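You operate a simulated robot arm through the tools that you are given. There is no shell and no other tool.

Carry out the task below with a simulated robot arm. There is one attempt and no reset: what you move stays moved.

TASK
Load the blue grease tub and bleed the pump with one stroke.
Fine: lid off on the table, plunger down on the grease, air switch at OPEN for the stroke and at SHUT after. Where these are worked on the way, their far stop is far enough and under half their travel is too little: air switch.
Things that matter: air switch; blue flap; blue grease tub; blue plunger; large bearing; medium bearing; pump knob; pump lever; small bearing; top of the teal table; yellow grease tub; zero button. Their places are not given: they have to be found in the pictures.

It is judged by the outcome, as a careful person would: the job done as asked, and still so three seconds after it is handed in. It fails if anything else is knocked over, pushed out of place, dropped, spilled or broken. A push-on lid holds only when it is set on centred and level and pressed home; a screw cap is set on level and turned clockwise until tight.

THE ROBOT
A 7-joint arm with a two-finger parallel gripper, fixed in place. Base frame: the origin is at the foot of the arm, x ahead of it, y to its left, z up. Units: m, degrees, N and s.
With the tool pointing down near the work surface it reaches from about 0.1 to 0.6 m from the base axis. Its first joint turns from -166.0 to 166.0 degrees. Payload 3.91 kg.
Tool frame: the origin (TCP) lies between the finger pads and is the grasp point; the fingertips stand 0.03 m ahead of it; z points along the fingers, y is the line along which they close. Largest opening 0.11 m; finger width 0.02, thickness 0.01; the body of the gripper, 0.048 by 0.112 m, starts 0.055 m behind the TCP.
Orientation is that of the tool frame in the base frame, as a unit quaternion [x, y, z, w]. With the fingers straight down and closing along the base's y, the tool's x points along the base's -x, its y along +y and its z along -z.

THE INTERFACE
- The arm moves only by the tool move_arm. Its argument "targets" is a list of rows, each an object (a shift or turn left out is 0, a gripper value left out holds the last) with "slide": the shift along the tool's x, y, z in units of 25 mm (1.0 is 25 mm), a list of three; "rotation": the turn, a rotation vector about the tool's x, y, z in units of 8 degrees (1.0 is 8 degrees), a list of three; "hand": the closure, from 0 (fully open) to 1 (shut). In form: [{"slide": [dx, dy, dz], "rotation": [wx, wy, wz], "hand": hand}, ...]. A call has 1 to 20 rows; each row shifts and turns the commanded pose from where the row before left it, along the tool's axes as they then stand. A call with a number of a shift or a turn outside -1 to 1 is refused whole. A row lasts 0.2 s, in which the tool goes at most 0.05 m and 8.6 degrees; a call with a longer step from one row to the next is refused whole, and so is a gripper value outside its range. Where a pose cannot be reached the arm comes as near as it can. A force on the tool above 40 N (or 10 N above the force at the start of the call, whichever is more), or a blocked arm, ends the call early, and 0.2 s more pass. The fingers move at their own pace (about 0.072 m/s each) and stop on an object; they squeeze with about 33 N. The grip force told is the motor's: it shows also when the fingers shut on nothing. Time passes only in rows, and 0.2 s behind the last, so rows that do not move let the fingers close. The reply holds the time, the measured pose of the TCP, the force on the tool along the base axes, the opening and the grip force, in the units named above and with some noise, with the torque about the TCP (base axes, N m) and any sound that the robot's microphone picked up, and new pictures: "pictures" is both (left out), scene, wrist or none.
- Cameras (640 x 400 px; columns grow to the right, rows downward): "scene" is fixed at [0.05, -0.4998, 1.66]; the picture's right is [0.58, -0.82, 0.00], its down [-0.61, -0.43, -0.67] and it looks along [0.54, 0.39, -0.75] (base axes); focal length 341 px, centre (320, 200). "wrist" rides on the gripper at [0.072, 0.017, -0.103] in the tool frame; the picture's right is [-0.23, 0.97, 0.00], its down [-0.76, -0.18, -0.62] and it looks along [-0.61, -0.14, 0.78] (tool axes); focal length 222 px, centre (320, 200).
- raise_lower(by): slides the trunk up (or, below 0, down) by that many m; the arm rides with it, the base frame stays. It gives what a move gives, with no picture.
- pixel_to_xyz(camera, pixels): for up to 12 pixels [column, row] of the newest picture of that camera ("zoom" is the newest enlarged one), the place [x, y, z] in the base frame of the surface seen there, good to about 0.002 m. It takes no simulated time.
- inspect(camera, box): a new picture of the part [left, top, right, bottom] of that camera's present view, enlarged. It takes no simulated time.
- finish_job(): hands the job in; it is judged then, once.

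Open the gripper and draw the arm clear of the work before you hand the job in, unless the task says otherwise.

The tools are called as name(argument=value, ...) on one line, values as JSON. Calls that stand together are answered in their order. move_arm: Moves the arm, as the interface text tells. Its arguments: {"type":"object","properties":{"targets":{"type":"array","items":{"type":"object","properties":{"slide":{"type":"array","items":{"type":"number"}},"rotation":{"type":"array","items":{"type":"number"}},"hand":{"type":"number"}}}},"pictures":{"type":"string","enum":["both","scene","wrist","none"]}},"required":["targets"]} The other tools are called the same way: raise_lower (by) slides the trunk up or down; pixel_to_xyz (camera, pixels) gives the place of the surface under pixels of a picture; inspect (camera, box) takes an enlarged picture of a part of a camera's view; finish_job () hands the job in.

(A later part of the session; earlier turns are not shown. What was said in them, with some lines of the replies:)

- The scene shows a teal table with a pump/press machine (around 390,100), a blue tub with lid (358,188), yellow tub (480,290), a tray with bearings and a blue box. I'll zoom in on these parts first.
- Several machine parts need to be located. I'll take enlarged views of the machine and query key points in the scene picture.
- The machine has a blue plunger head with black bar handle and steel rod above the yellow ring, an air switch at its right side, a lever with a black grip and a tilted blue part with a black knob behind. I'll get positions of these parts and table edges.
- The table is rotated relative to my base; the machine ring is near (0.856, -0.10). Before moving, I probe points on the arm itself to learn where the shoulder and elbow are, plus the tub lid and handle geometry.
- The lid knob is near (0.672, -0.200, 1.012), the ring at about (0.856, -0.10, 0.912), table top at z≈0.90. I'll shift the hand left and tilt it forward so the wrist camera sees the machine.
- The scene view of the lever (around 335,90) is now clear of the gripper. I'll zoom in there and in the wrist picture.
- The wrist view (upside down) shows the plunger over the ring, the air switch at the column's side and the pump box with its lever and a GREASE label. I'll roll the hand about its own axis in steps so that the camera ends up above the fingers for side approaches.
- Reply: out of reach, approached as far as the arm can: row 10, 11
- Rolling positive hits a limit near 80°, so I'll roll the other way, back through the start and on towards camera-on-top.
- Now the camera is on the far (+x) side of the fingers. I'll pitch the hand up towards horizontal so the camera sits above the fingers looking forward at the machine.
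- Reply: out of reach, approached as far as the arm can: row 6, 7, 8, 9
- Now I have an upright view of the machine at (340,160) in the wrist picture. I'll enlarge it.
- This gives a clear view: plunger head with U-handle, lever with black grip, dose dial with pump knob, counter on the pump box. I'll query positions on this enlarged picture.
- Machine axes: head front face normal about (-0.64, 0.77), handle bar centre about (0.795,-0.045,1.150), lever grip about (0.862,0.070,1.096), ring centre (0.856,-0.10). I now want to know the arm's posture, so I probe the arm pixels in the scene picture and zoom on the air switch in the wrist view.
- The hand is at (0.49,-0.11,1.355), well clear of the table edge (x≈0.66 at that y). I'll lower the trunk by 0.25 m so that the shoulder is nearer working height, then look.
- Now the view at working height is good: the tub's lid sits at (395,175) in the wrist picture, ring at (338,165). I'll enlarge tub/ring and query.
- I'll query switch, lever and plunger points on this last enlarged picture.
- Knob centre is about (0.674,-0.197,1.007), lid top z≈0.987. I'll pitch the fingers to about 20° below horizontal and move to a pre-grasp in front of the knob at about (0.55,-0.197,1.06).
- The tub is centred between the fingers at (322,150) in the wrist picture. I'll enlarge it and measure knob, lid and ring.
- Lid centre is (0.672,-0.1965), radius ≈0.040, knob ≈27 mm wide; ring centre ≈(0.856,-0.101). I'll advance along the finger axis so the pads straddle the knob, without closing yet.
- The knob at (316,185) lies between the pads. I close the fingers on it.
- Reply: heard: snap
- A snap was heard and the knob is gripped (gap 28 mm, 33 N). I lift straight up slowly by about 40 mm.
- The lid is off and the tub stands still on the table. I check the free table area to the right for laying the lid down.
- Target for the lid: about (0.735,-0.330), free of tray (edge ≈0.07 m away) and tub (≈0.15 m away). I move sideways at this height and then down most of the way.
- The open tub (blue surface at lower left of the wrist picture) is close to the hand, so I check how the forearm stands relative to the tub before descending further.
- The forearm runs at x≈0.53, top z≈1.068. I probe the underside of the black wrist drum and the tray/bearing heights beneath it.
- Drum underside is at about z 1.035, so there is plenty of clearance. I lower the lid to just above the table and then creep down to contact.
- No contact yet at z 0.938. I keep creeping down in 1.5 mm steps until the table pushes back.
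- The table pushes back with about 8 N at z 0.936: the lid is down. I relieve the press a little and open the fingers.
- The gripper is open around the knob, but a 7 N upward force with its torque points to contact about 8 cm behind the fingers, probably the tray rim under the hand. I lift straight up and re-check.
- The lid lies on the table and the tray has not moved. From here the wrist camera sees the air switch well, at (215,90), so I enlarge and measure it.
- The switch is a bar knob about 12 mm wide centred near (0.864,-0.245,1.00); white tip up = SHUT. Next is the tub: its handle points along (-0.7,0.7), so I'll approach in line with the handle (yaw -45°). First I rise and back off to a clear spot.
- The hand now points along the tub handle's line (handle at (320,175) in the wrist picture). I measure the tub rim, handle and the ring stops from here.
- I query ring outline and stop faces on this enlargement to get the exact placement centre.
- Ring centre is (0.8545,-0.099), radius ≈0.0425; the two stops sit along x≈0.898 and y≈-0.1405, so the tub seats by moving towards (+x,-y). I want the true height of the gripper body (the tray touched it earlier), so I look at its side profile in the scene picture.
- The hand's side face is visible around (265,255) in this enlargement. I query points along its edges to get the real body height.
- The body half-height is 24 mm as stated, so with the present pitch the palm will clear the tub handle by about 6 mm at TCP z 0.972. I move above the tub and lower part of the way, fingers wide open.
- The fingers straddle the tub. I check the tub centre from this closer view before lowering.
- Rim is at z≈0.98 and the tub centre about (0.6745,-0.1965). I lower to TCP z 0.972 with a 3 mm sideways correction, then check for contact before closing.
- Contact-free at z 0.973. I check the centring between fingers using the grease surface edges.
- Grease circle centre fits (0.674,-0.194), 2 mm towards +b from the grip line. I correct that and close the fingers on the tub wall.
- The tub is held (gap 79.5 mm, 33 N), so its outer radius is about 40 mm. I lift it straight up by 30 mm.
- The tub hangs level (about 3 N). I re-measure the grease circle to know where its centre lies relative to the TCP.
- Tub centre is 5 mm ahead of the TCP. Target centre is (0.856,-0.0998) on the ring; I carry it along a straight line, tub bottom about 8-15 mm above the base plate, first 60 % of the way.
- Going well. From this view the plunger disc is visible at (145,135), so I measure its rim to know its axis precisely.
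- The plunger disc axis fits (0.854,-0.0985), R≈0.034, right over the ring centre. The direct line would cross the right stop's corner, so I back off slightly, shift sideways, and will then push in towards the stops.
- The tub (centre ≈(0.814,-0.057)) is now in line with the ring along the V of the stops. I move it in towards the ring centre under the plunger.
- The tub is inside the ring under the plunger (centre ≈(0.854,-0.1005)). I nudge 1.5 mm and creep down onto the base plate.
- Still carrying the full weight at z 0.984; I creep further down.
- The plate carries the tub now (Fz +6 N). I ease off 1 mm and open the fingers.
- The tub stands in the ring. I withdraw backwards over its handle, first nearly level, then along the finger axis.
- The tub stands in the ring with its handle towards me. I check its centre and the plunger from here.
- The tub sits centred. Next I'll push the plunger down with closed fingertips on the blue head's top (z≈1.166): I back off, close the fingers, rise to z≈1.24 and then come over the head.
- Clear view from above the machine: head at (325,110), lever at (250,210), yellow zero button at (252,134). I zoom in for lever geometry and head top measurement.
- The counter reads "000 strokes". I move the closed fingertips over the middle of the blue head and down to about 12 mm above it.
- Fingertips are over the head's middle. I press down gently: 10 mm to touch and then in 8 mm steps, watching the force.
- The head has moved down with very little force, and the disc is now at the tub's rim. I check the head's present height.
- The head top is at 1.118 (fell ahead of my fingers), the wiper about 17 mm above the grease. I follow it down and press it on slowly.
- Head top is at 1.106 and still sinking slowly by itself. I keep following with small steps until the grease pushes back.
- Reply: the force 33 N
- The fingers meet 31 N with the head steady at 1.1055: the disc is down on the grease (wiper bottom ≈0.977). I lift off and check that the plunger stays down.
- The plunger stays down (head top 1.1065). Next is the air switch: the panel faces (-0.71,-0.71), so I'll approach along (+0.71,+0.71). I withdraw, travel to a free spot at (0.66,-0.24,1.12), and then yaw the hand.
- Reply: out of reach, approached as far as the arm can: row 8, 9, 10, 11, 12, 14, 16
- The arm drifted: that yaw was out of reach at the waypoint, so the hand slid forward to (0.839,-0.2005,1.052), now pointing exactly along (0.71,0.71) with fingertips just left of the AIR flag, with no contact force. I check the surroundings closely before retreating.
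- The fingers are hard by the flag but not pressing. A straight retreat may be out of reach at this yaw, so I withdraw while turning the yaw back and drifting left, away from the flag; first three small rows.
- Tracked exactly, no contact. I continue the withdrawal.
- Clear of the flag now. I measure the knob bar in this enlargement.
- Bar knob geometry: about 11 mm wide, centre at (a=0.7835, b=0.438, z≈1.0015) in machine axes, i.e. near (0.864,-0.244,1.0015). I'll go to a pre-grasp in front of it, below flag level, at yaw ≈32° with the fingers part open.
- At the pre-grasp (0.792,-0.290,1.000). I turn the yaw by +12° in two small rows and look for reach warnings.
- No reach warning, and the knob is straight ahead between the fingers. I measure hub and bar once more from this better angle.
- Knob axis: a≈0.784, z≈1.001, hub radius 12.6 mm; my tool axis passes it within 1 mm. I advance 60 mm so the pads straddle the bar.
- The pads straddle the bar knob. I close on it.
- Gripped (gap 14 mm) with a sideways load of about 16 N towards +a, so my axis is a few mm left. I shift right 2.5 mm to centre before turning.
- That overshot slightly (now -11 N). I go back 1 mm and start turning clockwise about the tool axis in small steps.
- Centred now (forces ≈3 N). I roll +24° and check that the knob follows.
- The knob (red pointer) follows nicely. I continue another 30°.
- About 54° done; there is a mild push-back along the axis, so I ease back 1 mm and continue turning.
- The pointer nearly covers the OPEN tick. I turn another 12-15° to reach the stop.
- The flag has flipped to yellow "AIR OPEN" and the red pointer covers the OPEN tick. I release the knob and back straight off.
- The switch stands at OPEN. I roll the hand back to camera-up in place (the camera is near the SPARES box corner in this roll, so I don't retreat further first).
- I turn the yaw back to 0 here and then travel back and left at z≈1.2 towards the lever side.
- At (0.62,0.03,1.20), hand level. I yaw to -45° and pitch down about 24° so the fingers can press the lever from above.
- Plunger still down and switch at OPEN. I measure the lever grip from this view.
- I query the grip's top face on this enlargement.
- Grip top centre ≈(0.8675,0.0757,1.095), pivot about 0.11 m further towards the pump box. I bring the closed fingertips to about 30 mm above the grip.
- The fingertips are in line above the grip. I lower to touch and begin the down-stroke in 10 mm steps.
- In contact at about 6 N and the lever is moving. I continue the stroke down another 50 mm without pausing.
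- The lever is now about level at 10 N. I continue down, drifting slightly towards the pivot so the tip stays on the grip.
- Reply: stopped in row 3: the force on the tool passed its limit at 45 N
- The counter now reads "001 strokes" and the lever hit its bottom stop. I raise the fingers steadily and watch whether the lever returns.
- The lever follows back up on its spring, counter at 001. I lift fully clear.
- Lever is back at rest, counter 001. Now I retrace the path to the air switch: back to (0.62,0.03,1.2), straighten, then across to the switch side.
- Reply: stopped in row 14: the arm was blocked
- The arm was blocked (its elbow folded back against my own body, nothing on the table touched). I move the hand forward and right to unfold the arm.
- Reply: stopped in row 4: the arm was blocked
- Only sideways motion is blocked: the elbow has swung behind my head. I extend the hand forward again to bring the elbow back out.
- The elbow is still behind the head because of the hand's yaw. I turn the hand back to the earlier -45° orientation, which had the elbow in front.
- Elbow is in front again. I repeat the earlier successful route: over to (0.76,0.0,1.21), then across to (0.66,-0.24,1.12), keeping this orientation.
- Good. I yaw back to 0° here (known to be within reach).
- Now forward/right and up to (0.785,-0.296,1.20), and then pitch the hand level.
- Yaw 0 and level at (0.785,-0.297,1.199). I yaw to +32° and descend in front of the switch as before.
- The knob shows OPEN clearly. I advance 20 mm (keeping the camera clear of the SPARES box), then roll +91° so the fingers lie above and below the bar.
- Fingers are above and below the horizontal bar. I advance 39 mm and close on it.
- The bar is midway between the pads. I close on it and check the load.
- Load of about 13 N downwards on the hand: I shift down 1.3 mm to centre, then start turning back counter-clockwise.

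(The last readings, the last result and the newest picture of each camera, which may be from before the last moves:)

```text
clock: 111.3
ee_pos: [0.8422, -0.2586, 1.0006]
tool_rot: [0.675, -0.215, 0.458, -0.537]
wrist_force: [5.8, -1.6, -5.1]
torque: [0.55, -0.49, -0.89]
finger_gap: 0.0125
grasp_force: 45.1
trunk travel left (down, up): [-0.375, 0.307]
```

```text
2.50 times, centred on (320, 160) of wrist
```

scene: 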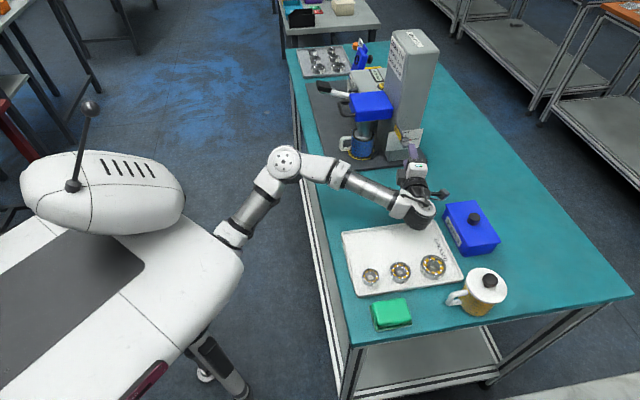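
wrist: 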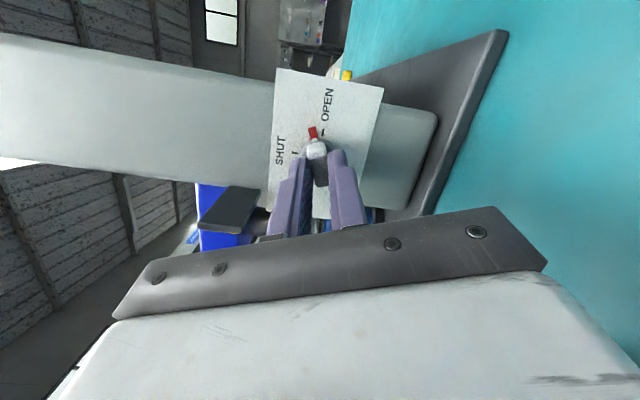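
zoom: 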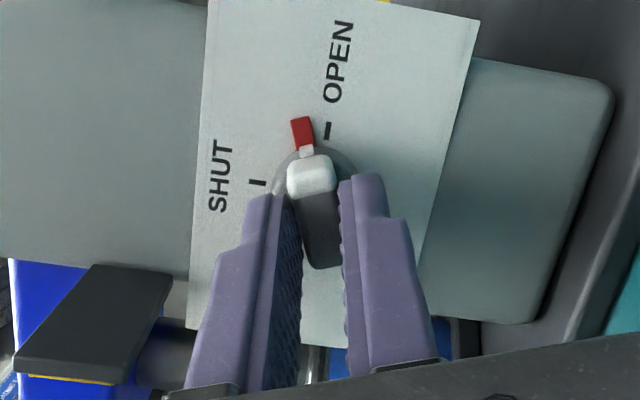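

The knob turns back with the hand. I continue another 36°.

move_arm(targets=[{"rotation": [0, 0, -0.75]}, {"rotation": [0, 0, -0.75]}, {"rotation": [0, 0, -0.75]}, {"rotation": [0, 0, -0.75]}, {"rotation": [0, 0, -0.75]}, {"rotation": [0, 0, -0.75]}], pictures="wrist")

inspect(camera="wrist", box=[220, 80, 420, 240])

```text
clock: 112.7
ee_pos: [0.8412, -0.2603, 1.0007]
tool_rot: [0.707, 0.004, 0.602, -0.37]
wrist_force: [-1.7, -2.5, -5.6]
torque: [0.61, -0.6, -0.11]
finger_gap: 0.0139
grasp_force: 44.8
trunk travel left (down, up): [-0.375, 0.307]
```

wrist: 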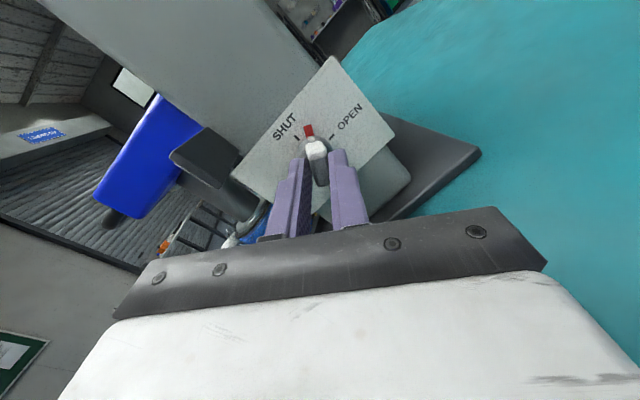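

```text
2.50 times, centred on (320, 160) of wrist
```

zoom: 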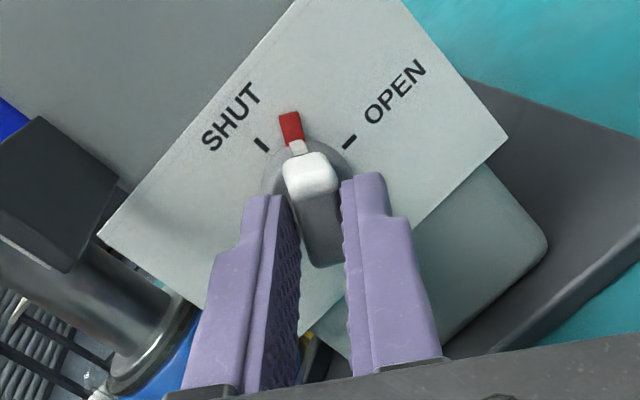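

About 30° remain to SHUT. I continue, with a few degrees extra to reach the stop.

move_arm(targets=[{"rotation": [0, 0, -0.75]}, {"rotation": [0, 0, -0.75]}, {"rotation": [0, 0, -0.75]}, {"rotation": [0, 0, -0.75]}, {"rotation": [0, 0, -0.75]}], pictures="both")

inspect(camera="wrist", box=[220, 80, 420, 240])

inspect(camera="scene", box=[370, 100, 450, 170])

```text
clock: 113.9
ee_pos: [0.8423, -0.26, 1.0014]
tool_rot: [0.682, 0.187, 0.678, -0.203]
wrist_force: [-0.1, -2.7, -2.4]
torque: [0.86, -0.85, 0.27]
finger_gap: 0.0138
grasp_force: 45.5
trunk travel left (down, up): [-0.375, 0.307]
```

scene: 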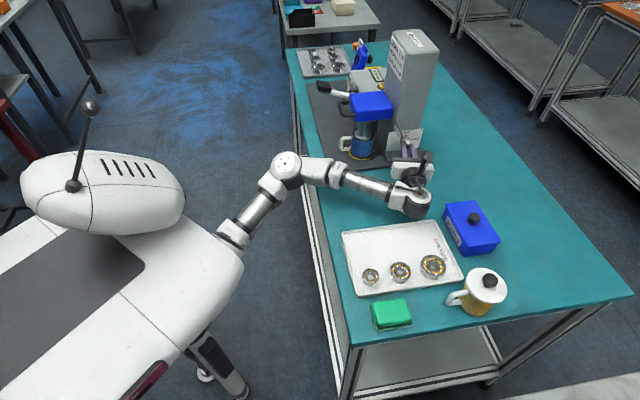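
wrist: 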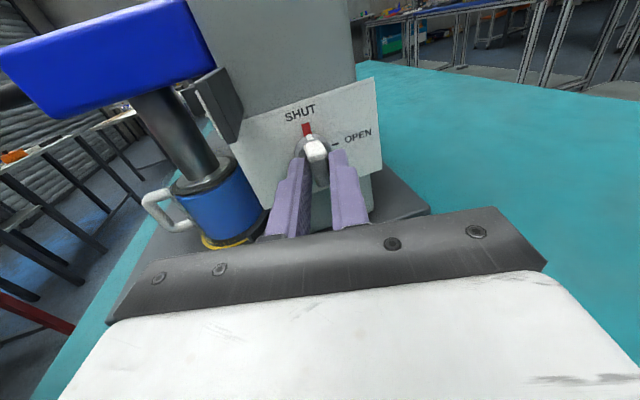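

```text
2.50 times, centred on (320, 160) of wrist
```

zoom: 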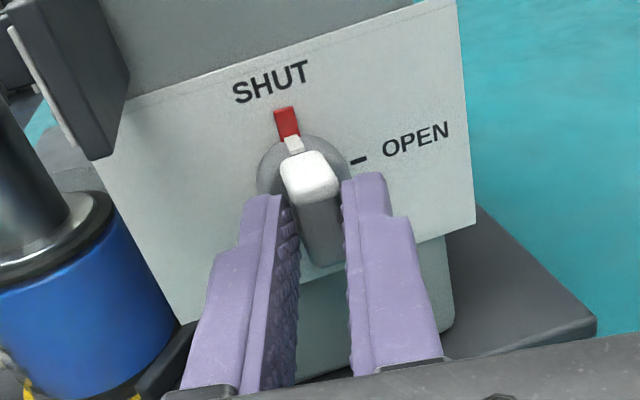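

```text
5.71 times, centred on (410, 135) of scene
```

zoom: 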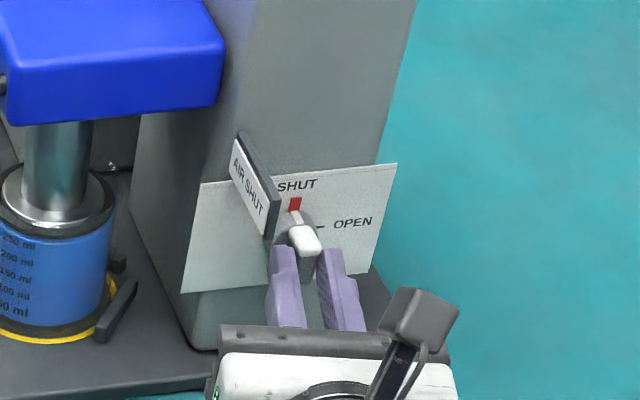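

The flag reads "AIR SHUT" again and the red pointer covers the SHUT tick. I turn a last few degrees into the stop.

move_arm(targets=[{"rotation": [0, 0, -0.5]}, {"rotation": [0, 0, -0.3]}], pictures="none")

inspect(camera="scene", box=[385, 115, 435, 155])

```text
clock: 114.5
ee_pos: [0.842, -0.2601, 0.9999]
tool_rot: [0.671, 0.225, 0.687, -0.164]
wrist_force: [-5.8, -1.5, -1.7]
torque: [1.09, 0.5, 0.32]
finger_gap: 0.0149
grasp_force: 44.6
trunk travel left (down, up): [-0.375, 0.307]
```

```text
10.00 times, centred on (410, 135) of scene
```

zoom: 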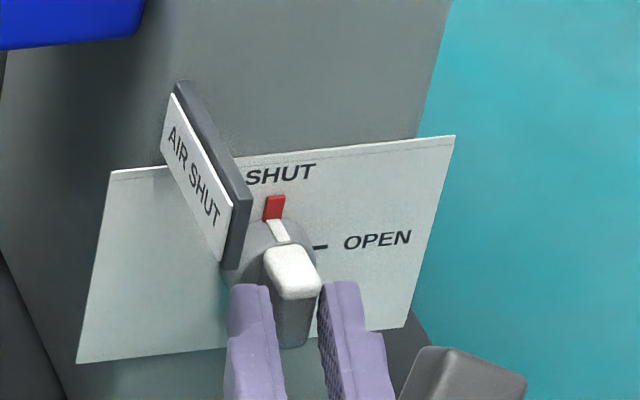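

The switch is at its SHUT stop, as at the start. I release and back straight off.

move_arm(targets=[{"hand": 0.6}, {"hand": 0.6}, {"hand": 0.6}], pictures="none")

move_arm(targets=[{"slide": [0, 0, -0.6]}, {"slide": [0, 0, -0.8]}, {"slide": [0, 0, -0.8]}], pictures="both")

inspect(camera="scene", box=[385, 115, 435, 155])

```text
clock: 115.3
ee_pos: [0.8421, -0.2607, 1.0014]
tool_rot: [0.67, 0.226, 0.688, -0.164]
wrist_force: [-0.3, 0.0, -0.1]
torque: [0.04, -0.01, -0.04]
finger_gap: 0.0442
grasp_force: 0.1
trunk travel left (down, up): [-0.375, 0.307]
```

```text
clock: 116.1
ee_pos: [0.7959, -0.2899, 1.001]
tool_rot: [0.67, 0.226, 0.688, -0.164]
wrist_force: [0.3, -0.1, 0.2]
torque: [0.0, 0.02, -0.03]
finger_gap: 0.0439
grasp_force: 0.0
trunk travel left (down, up): [-0.375, 0.307]
```

scene: 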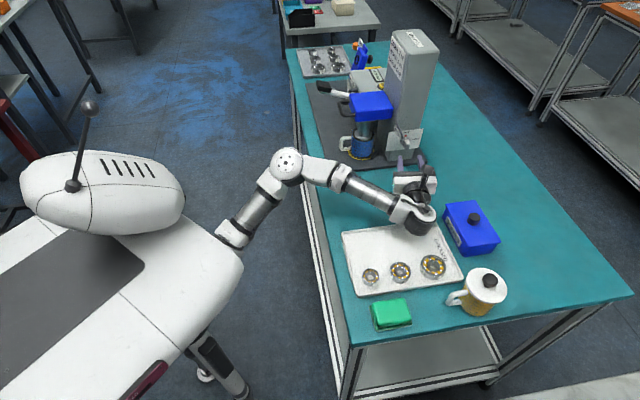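
wrist: 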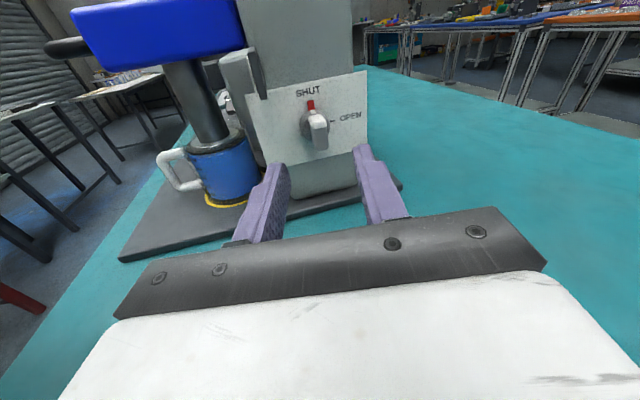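

```text
10.00 times, centred on (410, 135) of scene
```

zoom: 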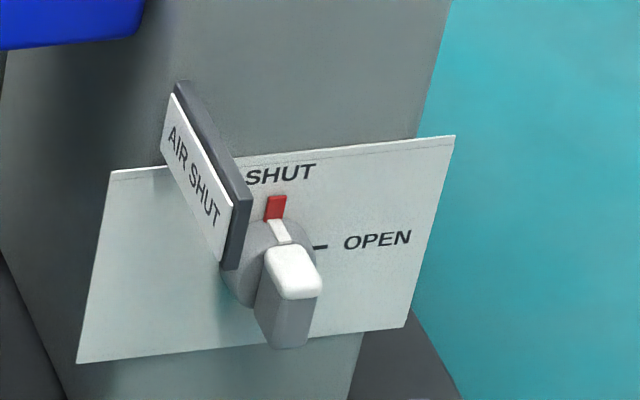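

The switch reads SHUT. I raise the arm and draw it back clear of the work, opening the gripper.

move_arm(targets=[{"slide": [1, 0, -0.2]}, {"slide": [1, 0, -0.2]}, {"slide": [1, 0, 0]}, {"slide": [1, 0, 0]}, {"slide": [1, 0, 0]}, {"slide": [1, 0, 0]}, {"slide": [1, 0, 0]}, {"slide": [1, 0, 0]}, {"rotation": [-1, 0, 0]}, {"rotation": [-1, 0, 0]}, {"rotation": [-1, 0, 0]}, {"rotation": [-1, 0, 0], "hand": 0}], pictures="none")

move_arm(targets=[{"slide": [0, -0.3, -0.95], "hand": 0}, {"slide": [0, -0.3, -0.95]}, {"slide": [0, -0.3, -0.95]}, {"slide": [0, -0.3, -0.95]}, {"slide": [0, -0.3, -0.95]}, {"slide": [0, -0.3, -0.95]}, {"slide": [0, -0.3, -0.95]}], pictures="both")

inspect(camera="scene", box=[290, 30, 450, 180])

inspect(camera="scene", box=[330, 170, 530, 340])

```text
clock: 118.7
ee_pos: [0.7769, -0.2785, 1.2004]
tool_rot: [0.689, 0.026, 0.723, 0.029]
wrist_force: [0.4, -0.3, -0.8]
torque: [-0.02, 0.0, -0.02]
finger_gap: 0.0995
grasp_force: 0.1
trunk travel left (down, up): [-0.375, 0.307]
```

```text
clock: 120.3
ee_pos: [0.611, -0.2269, 1.1884]
tool_rot: [0.69, 0.027, 0.723, 0.027]
wrist_force: [0.9, 0.0, -0.9]
torque: [0.0, -0.03, -0.03]
finger_gap: 0.1101
grasp_force: 0.0
trunk travel left (down, up): [-0.375, 0.307]
```

scene: 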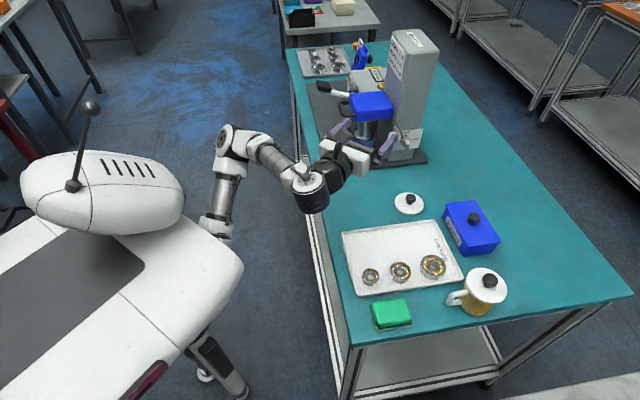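
wrist: 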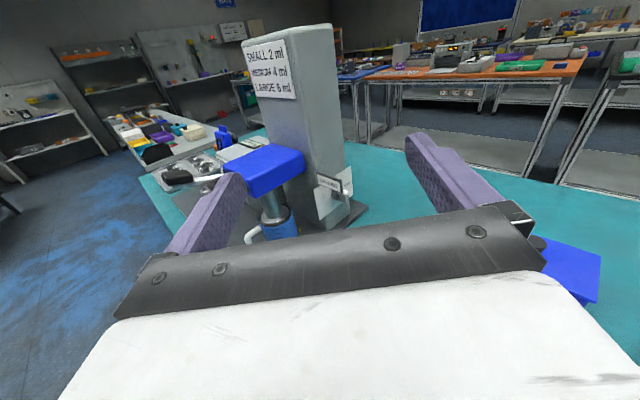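

```text
2.67 times, centred on (370, 105) of scene
```

zoom: 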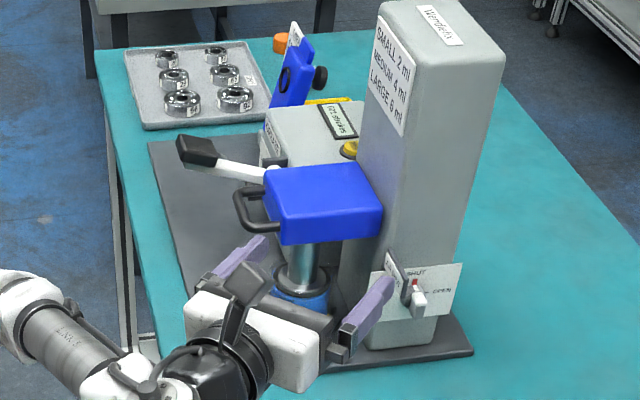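

```text
2.35 times, centred on (430, 255) of scene
```

zoom: 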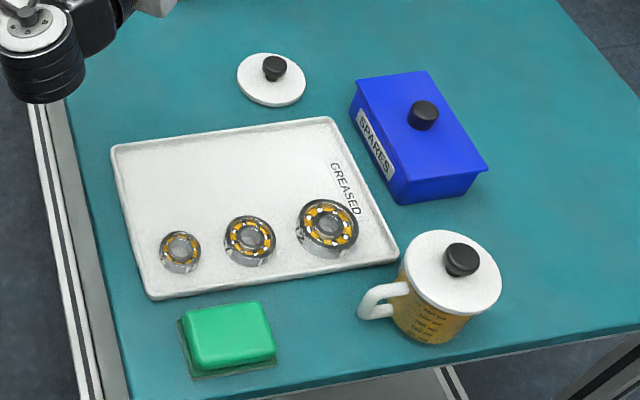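

Tray, box, lid and yellow tub are untouched. I draw the arm further back so the machine is unobstructed, and take a last look.

move_arm(targets=[{"slide": [0.2, -0.5, -0.8]}, {"slide": [0.2, -0.5, -0.8]}, {"slide": [0.2, -0.5, -0.8]}, {"slide": [0.2, -0.5, -0.8]}], pictures="both")

inspect(camera="scene", box=[310, 50, 450, 180])

inspect(camera="scene", box=[350, 60, 400, 100])

pixel_to_xyz(camera="scene", pixels=[[372, 99], [380, 97], [368, 103], [325, 85], [318, 82], [360, 138], [408, 203], [361, 150]])

```text
clock: 121.3
ee_pos: [0.5429, -0.1649, 1.1985]
tool_rot: [0.689, 0.025, 0.724, 0.029]
wrist_force: [-0.3, 0.3, 0.3]
torque: [0.03, 0.02, -0.02]
finger_gap: 0.11
grasp_force: 0.1
out of reach, approached as far as the arm can: row 3, 4
trunk travel left (down, up): [-0.375, 0.307]
```

scene: 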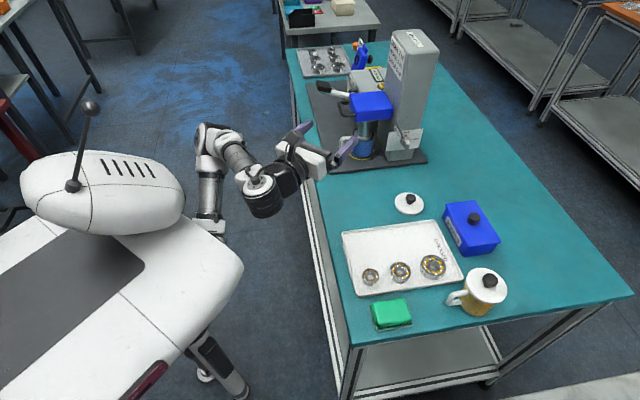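
wrist: 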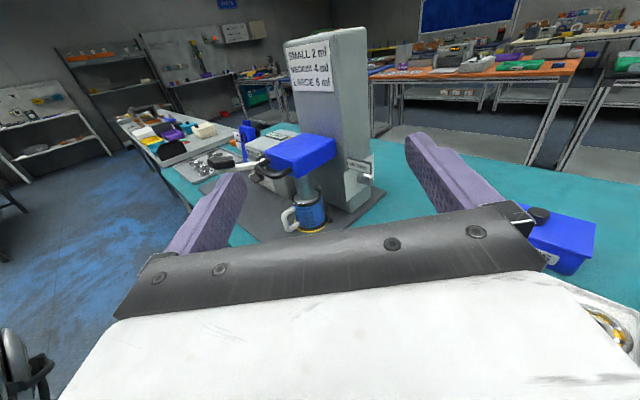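

```text
3.08 times, centred on (380, 115) of scene
```

zoom: 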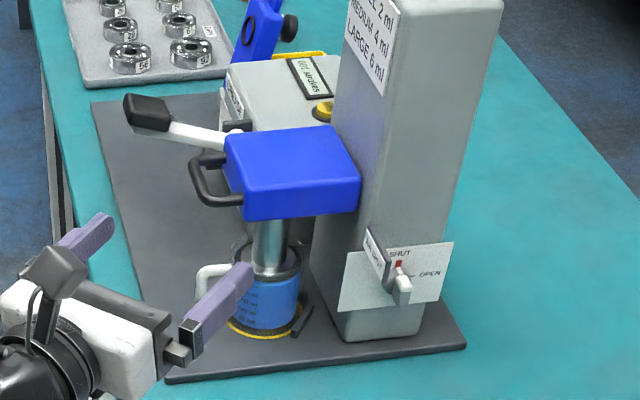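

```text
10.00 times, centred on (375, 80) of scene
```

zoom: 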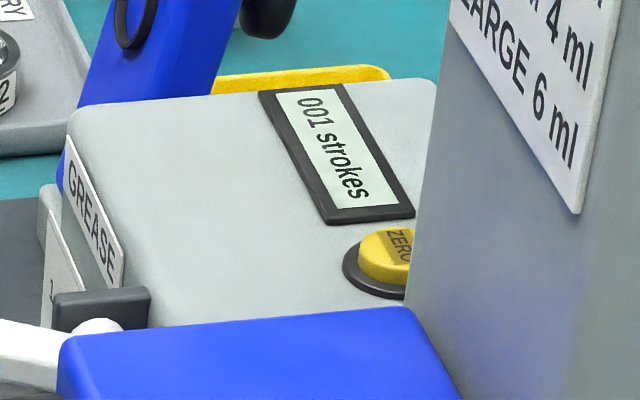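

```text
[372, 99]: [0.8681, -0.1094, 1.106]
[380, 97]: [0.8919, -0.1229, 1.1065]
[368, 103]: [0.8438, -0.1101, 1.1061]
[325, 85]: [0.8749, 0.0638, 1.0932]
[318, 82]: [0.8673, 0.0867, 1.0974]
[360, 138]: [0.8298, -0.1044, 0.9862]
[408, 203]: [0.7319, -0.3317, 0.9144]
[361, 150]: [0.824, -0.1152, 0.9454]
```

Final check: counter shows 001 strokes, the plunger head rests at 1.106 on the grease, and the lever is back at rest. The air switch reads SHUT, the lid is on the table, the gripper is open and the arm is clear. I hand the job in.

finish_job()

```text
The job is handed in.
```

The blue grease tub is loaded and the pump has been bled with one stroke. I've handed the job in; the result of the judging isn't back yet.

- **Lid:** it came off with a snap and is lying on the table, clear of the tray and the SPARES box.
- **Tub:** it stands in the yellow ring, centred under the plunger to within a few millimetres.
- **Plunger:** it is down on the grease, and its height hadn't changed when I checked at the end.
- **Stroke:** I turned the air switch to OPEN and the flag changed to AIR OPEN. I then pushed the pump lever down once to its stop and let it spring back. The counter reads 001 strokes.
- **Air switch:** it is back at SHUT and the flag reads AIR SHUT.

The arm did not go where I meant it to on three occasions; nothing looked moved or damaged in the final pictures:
- **Tray:** the gripper seemed to rest on the tray rim at about 7 N while I was setting the lid down.
- **Flag:** one turn was out of reach, and the arm slid forward until the fingers were right beside the air flag, without pressing on it.
- **Elbow:** on the way back to the switch the arm stopped as blocked, I think because the elbow had folded against the robot's own body. I unfolded it and took another route.

I did not touch the zero button, pump knob, blue flap, bearings or yellow tub. The gripper is open and the arm is drawn back from the work.
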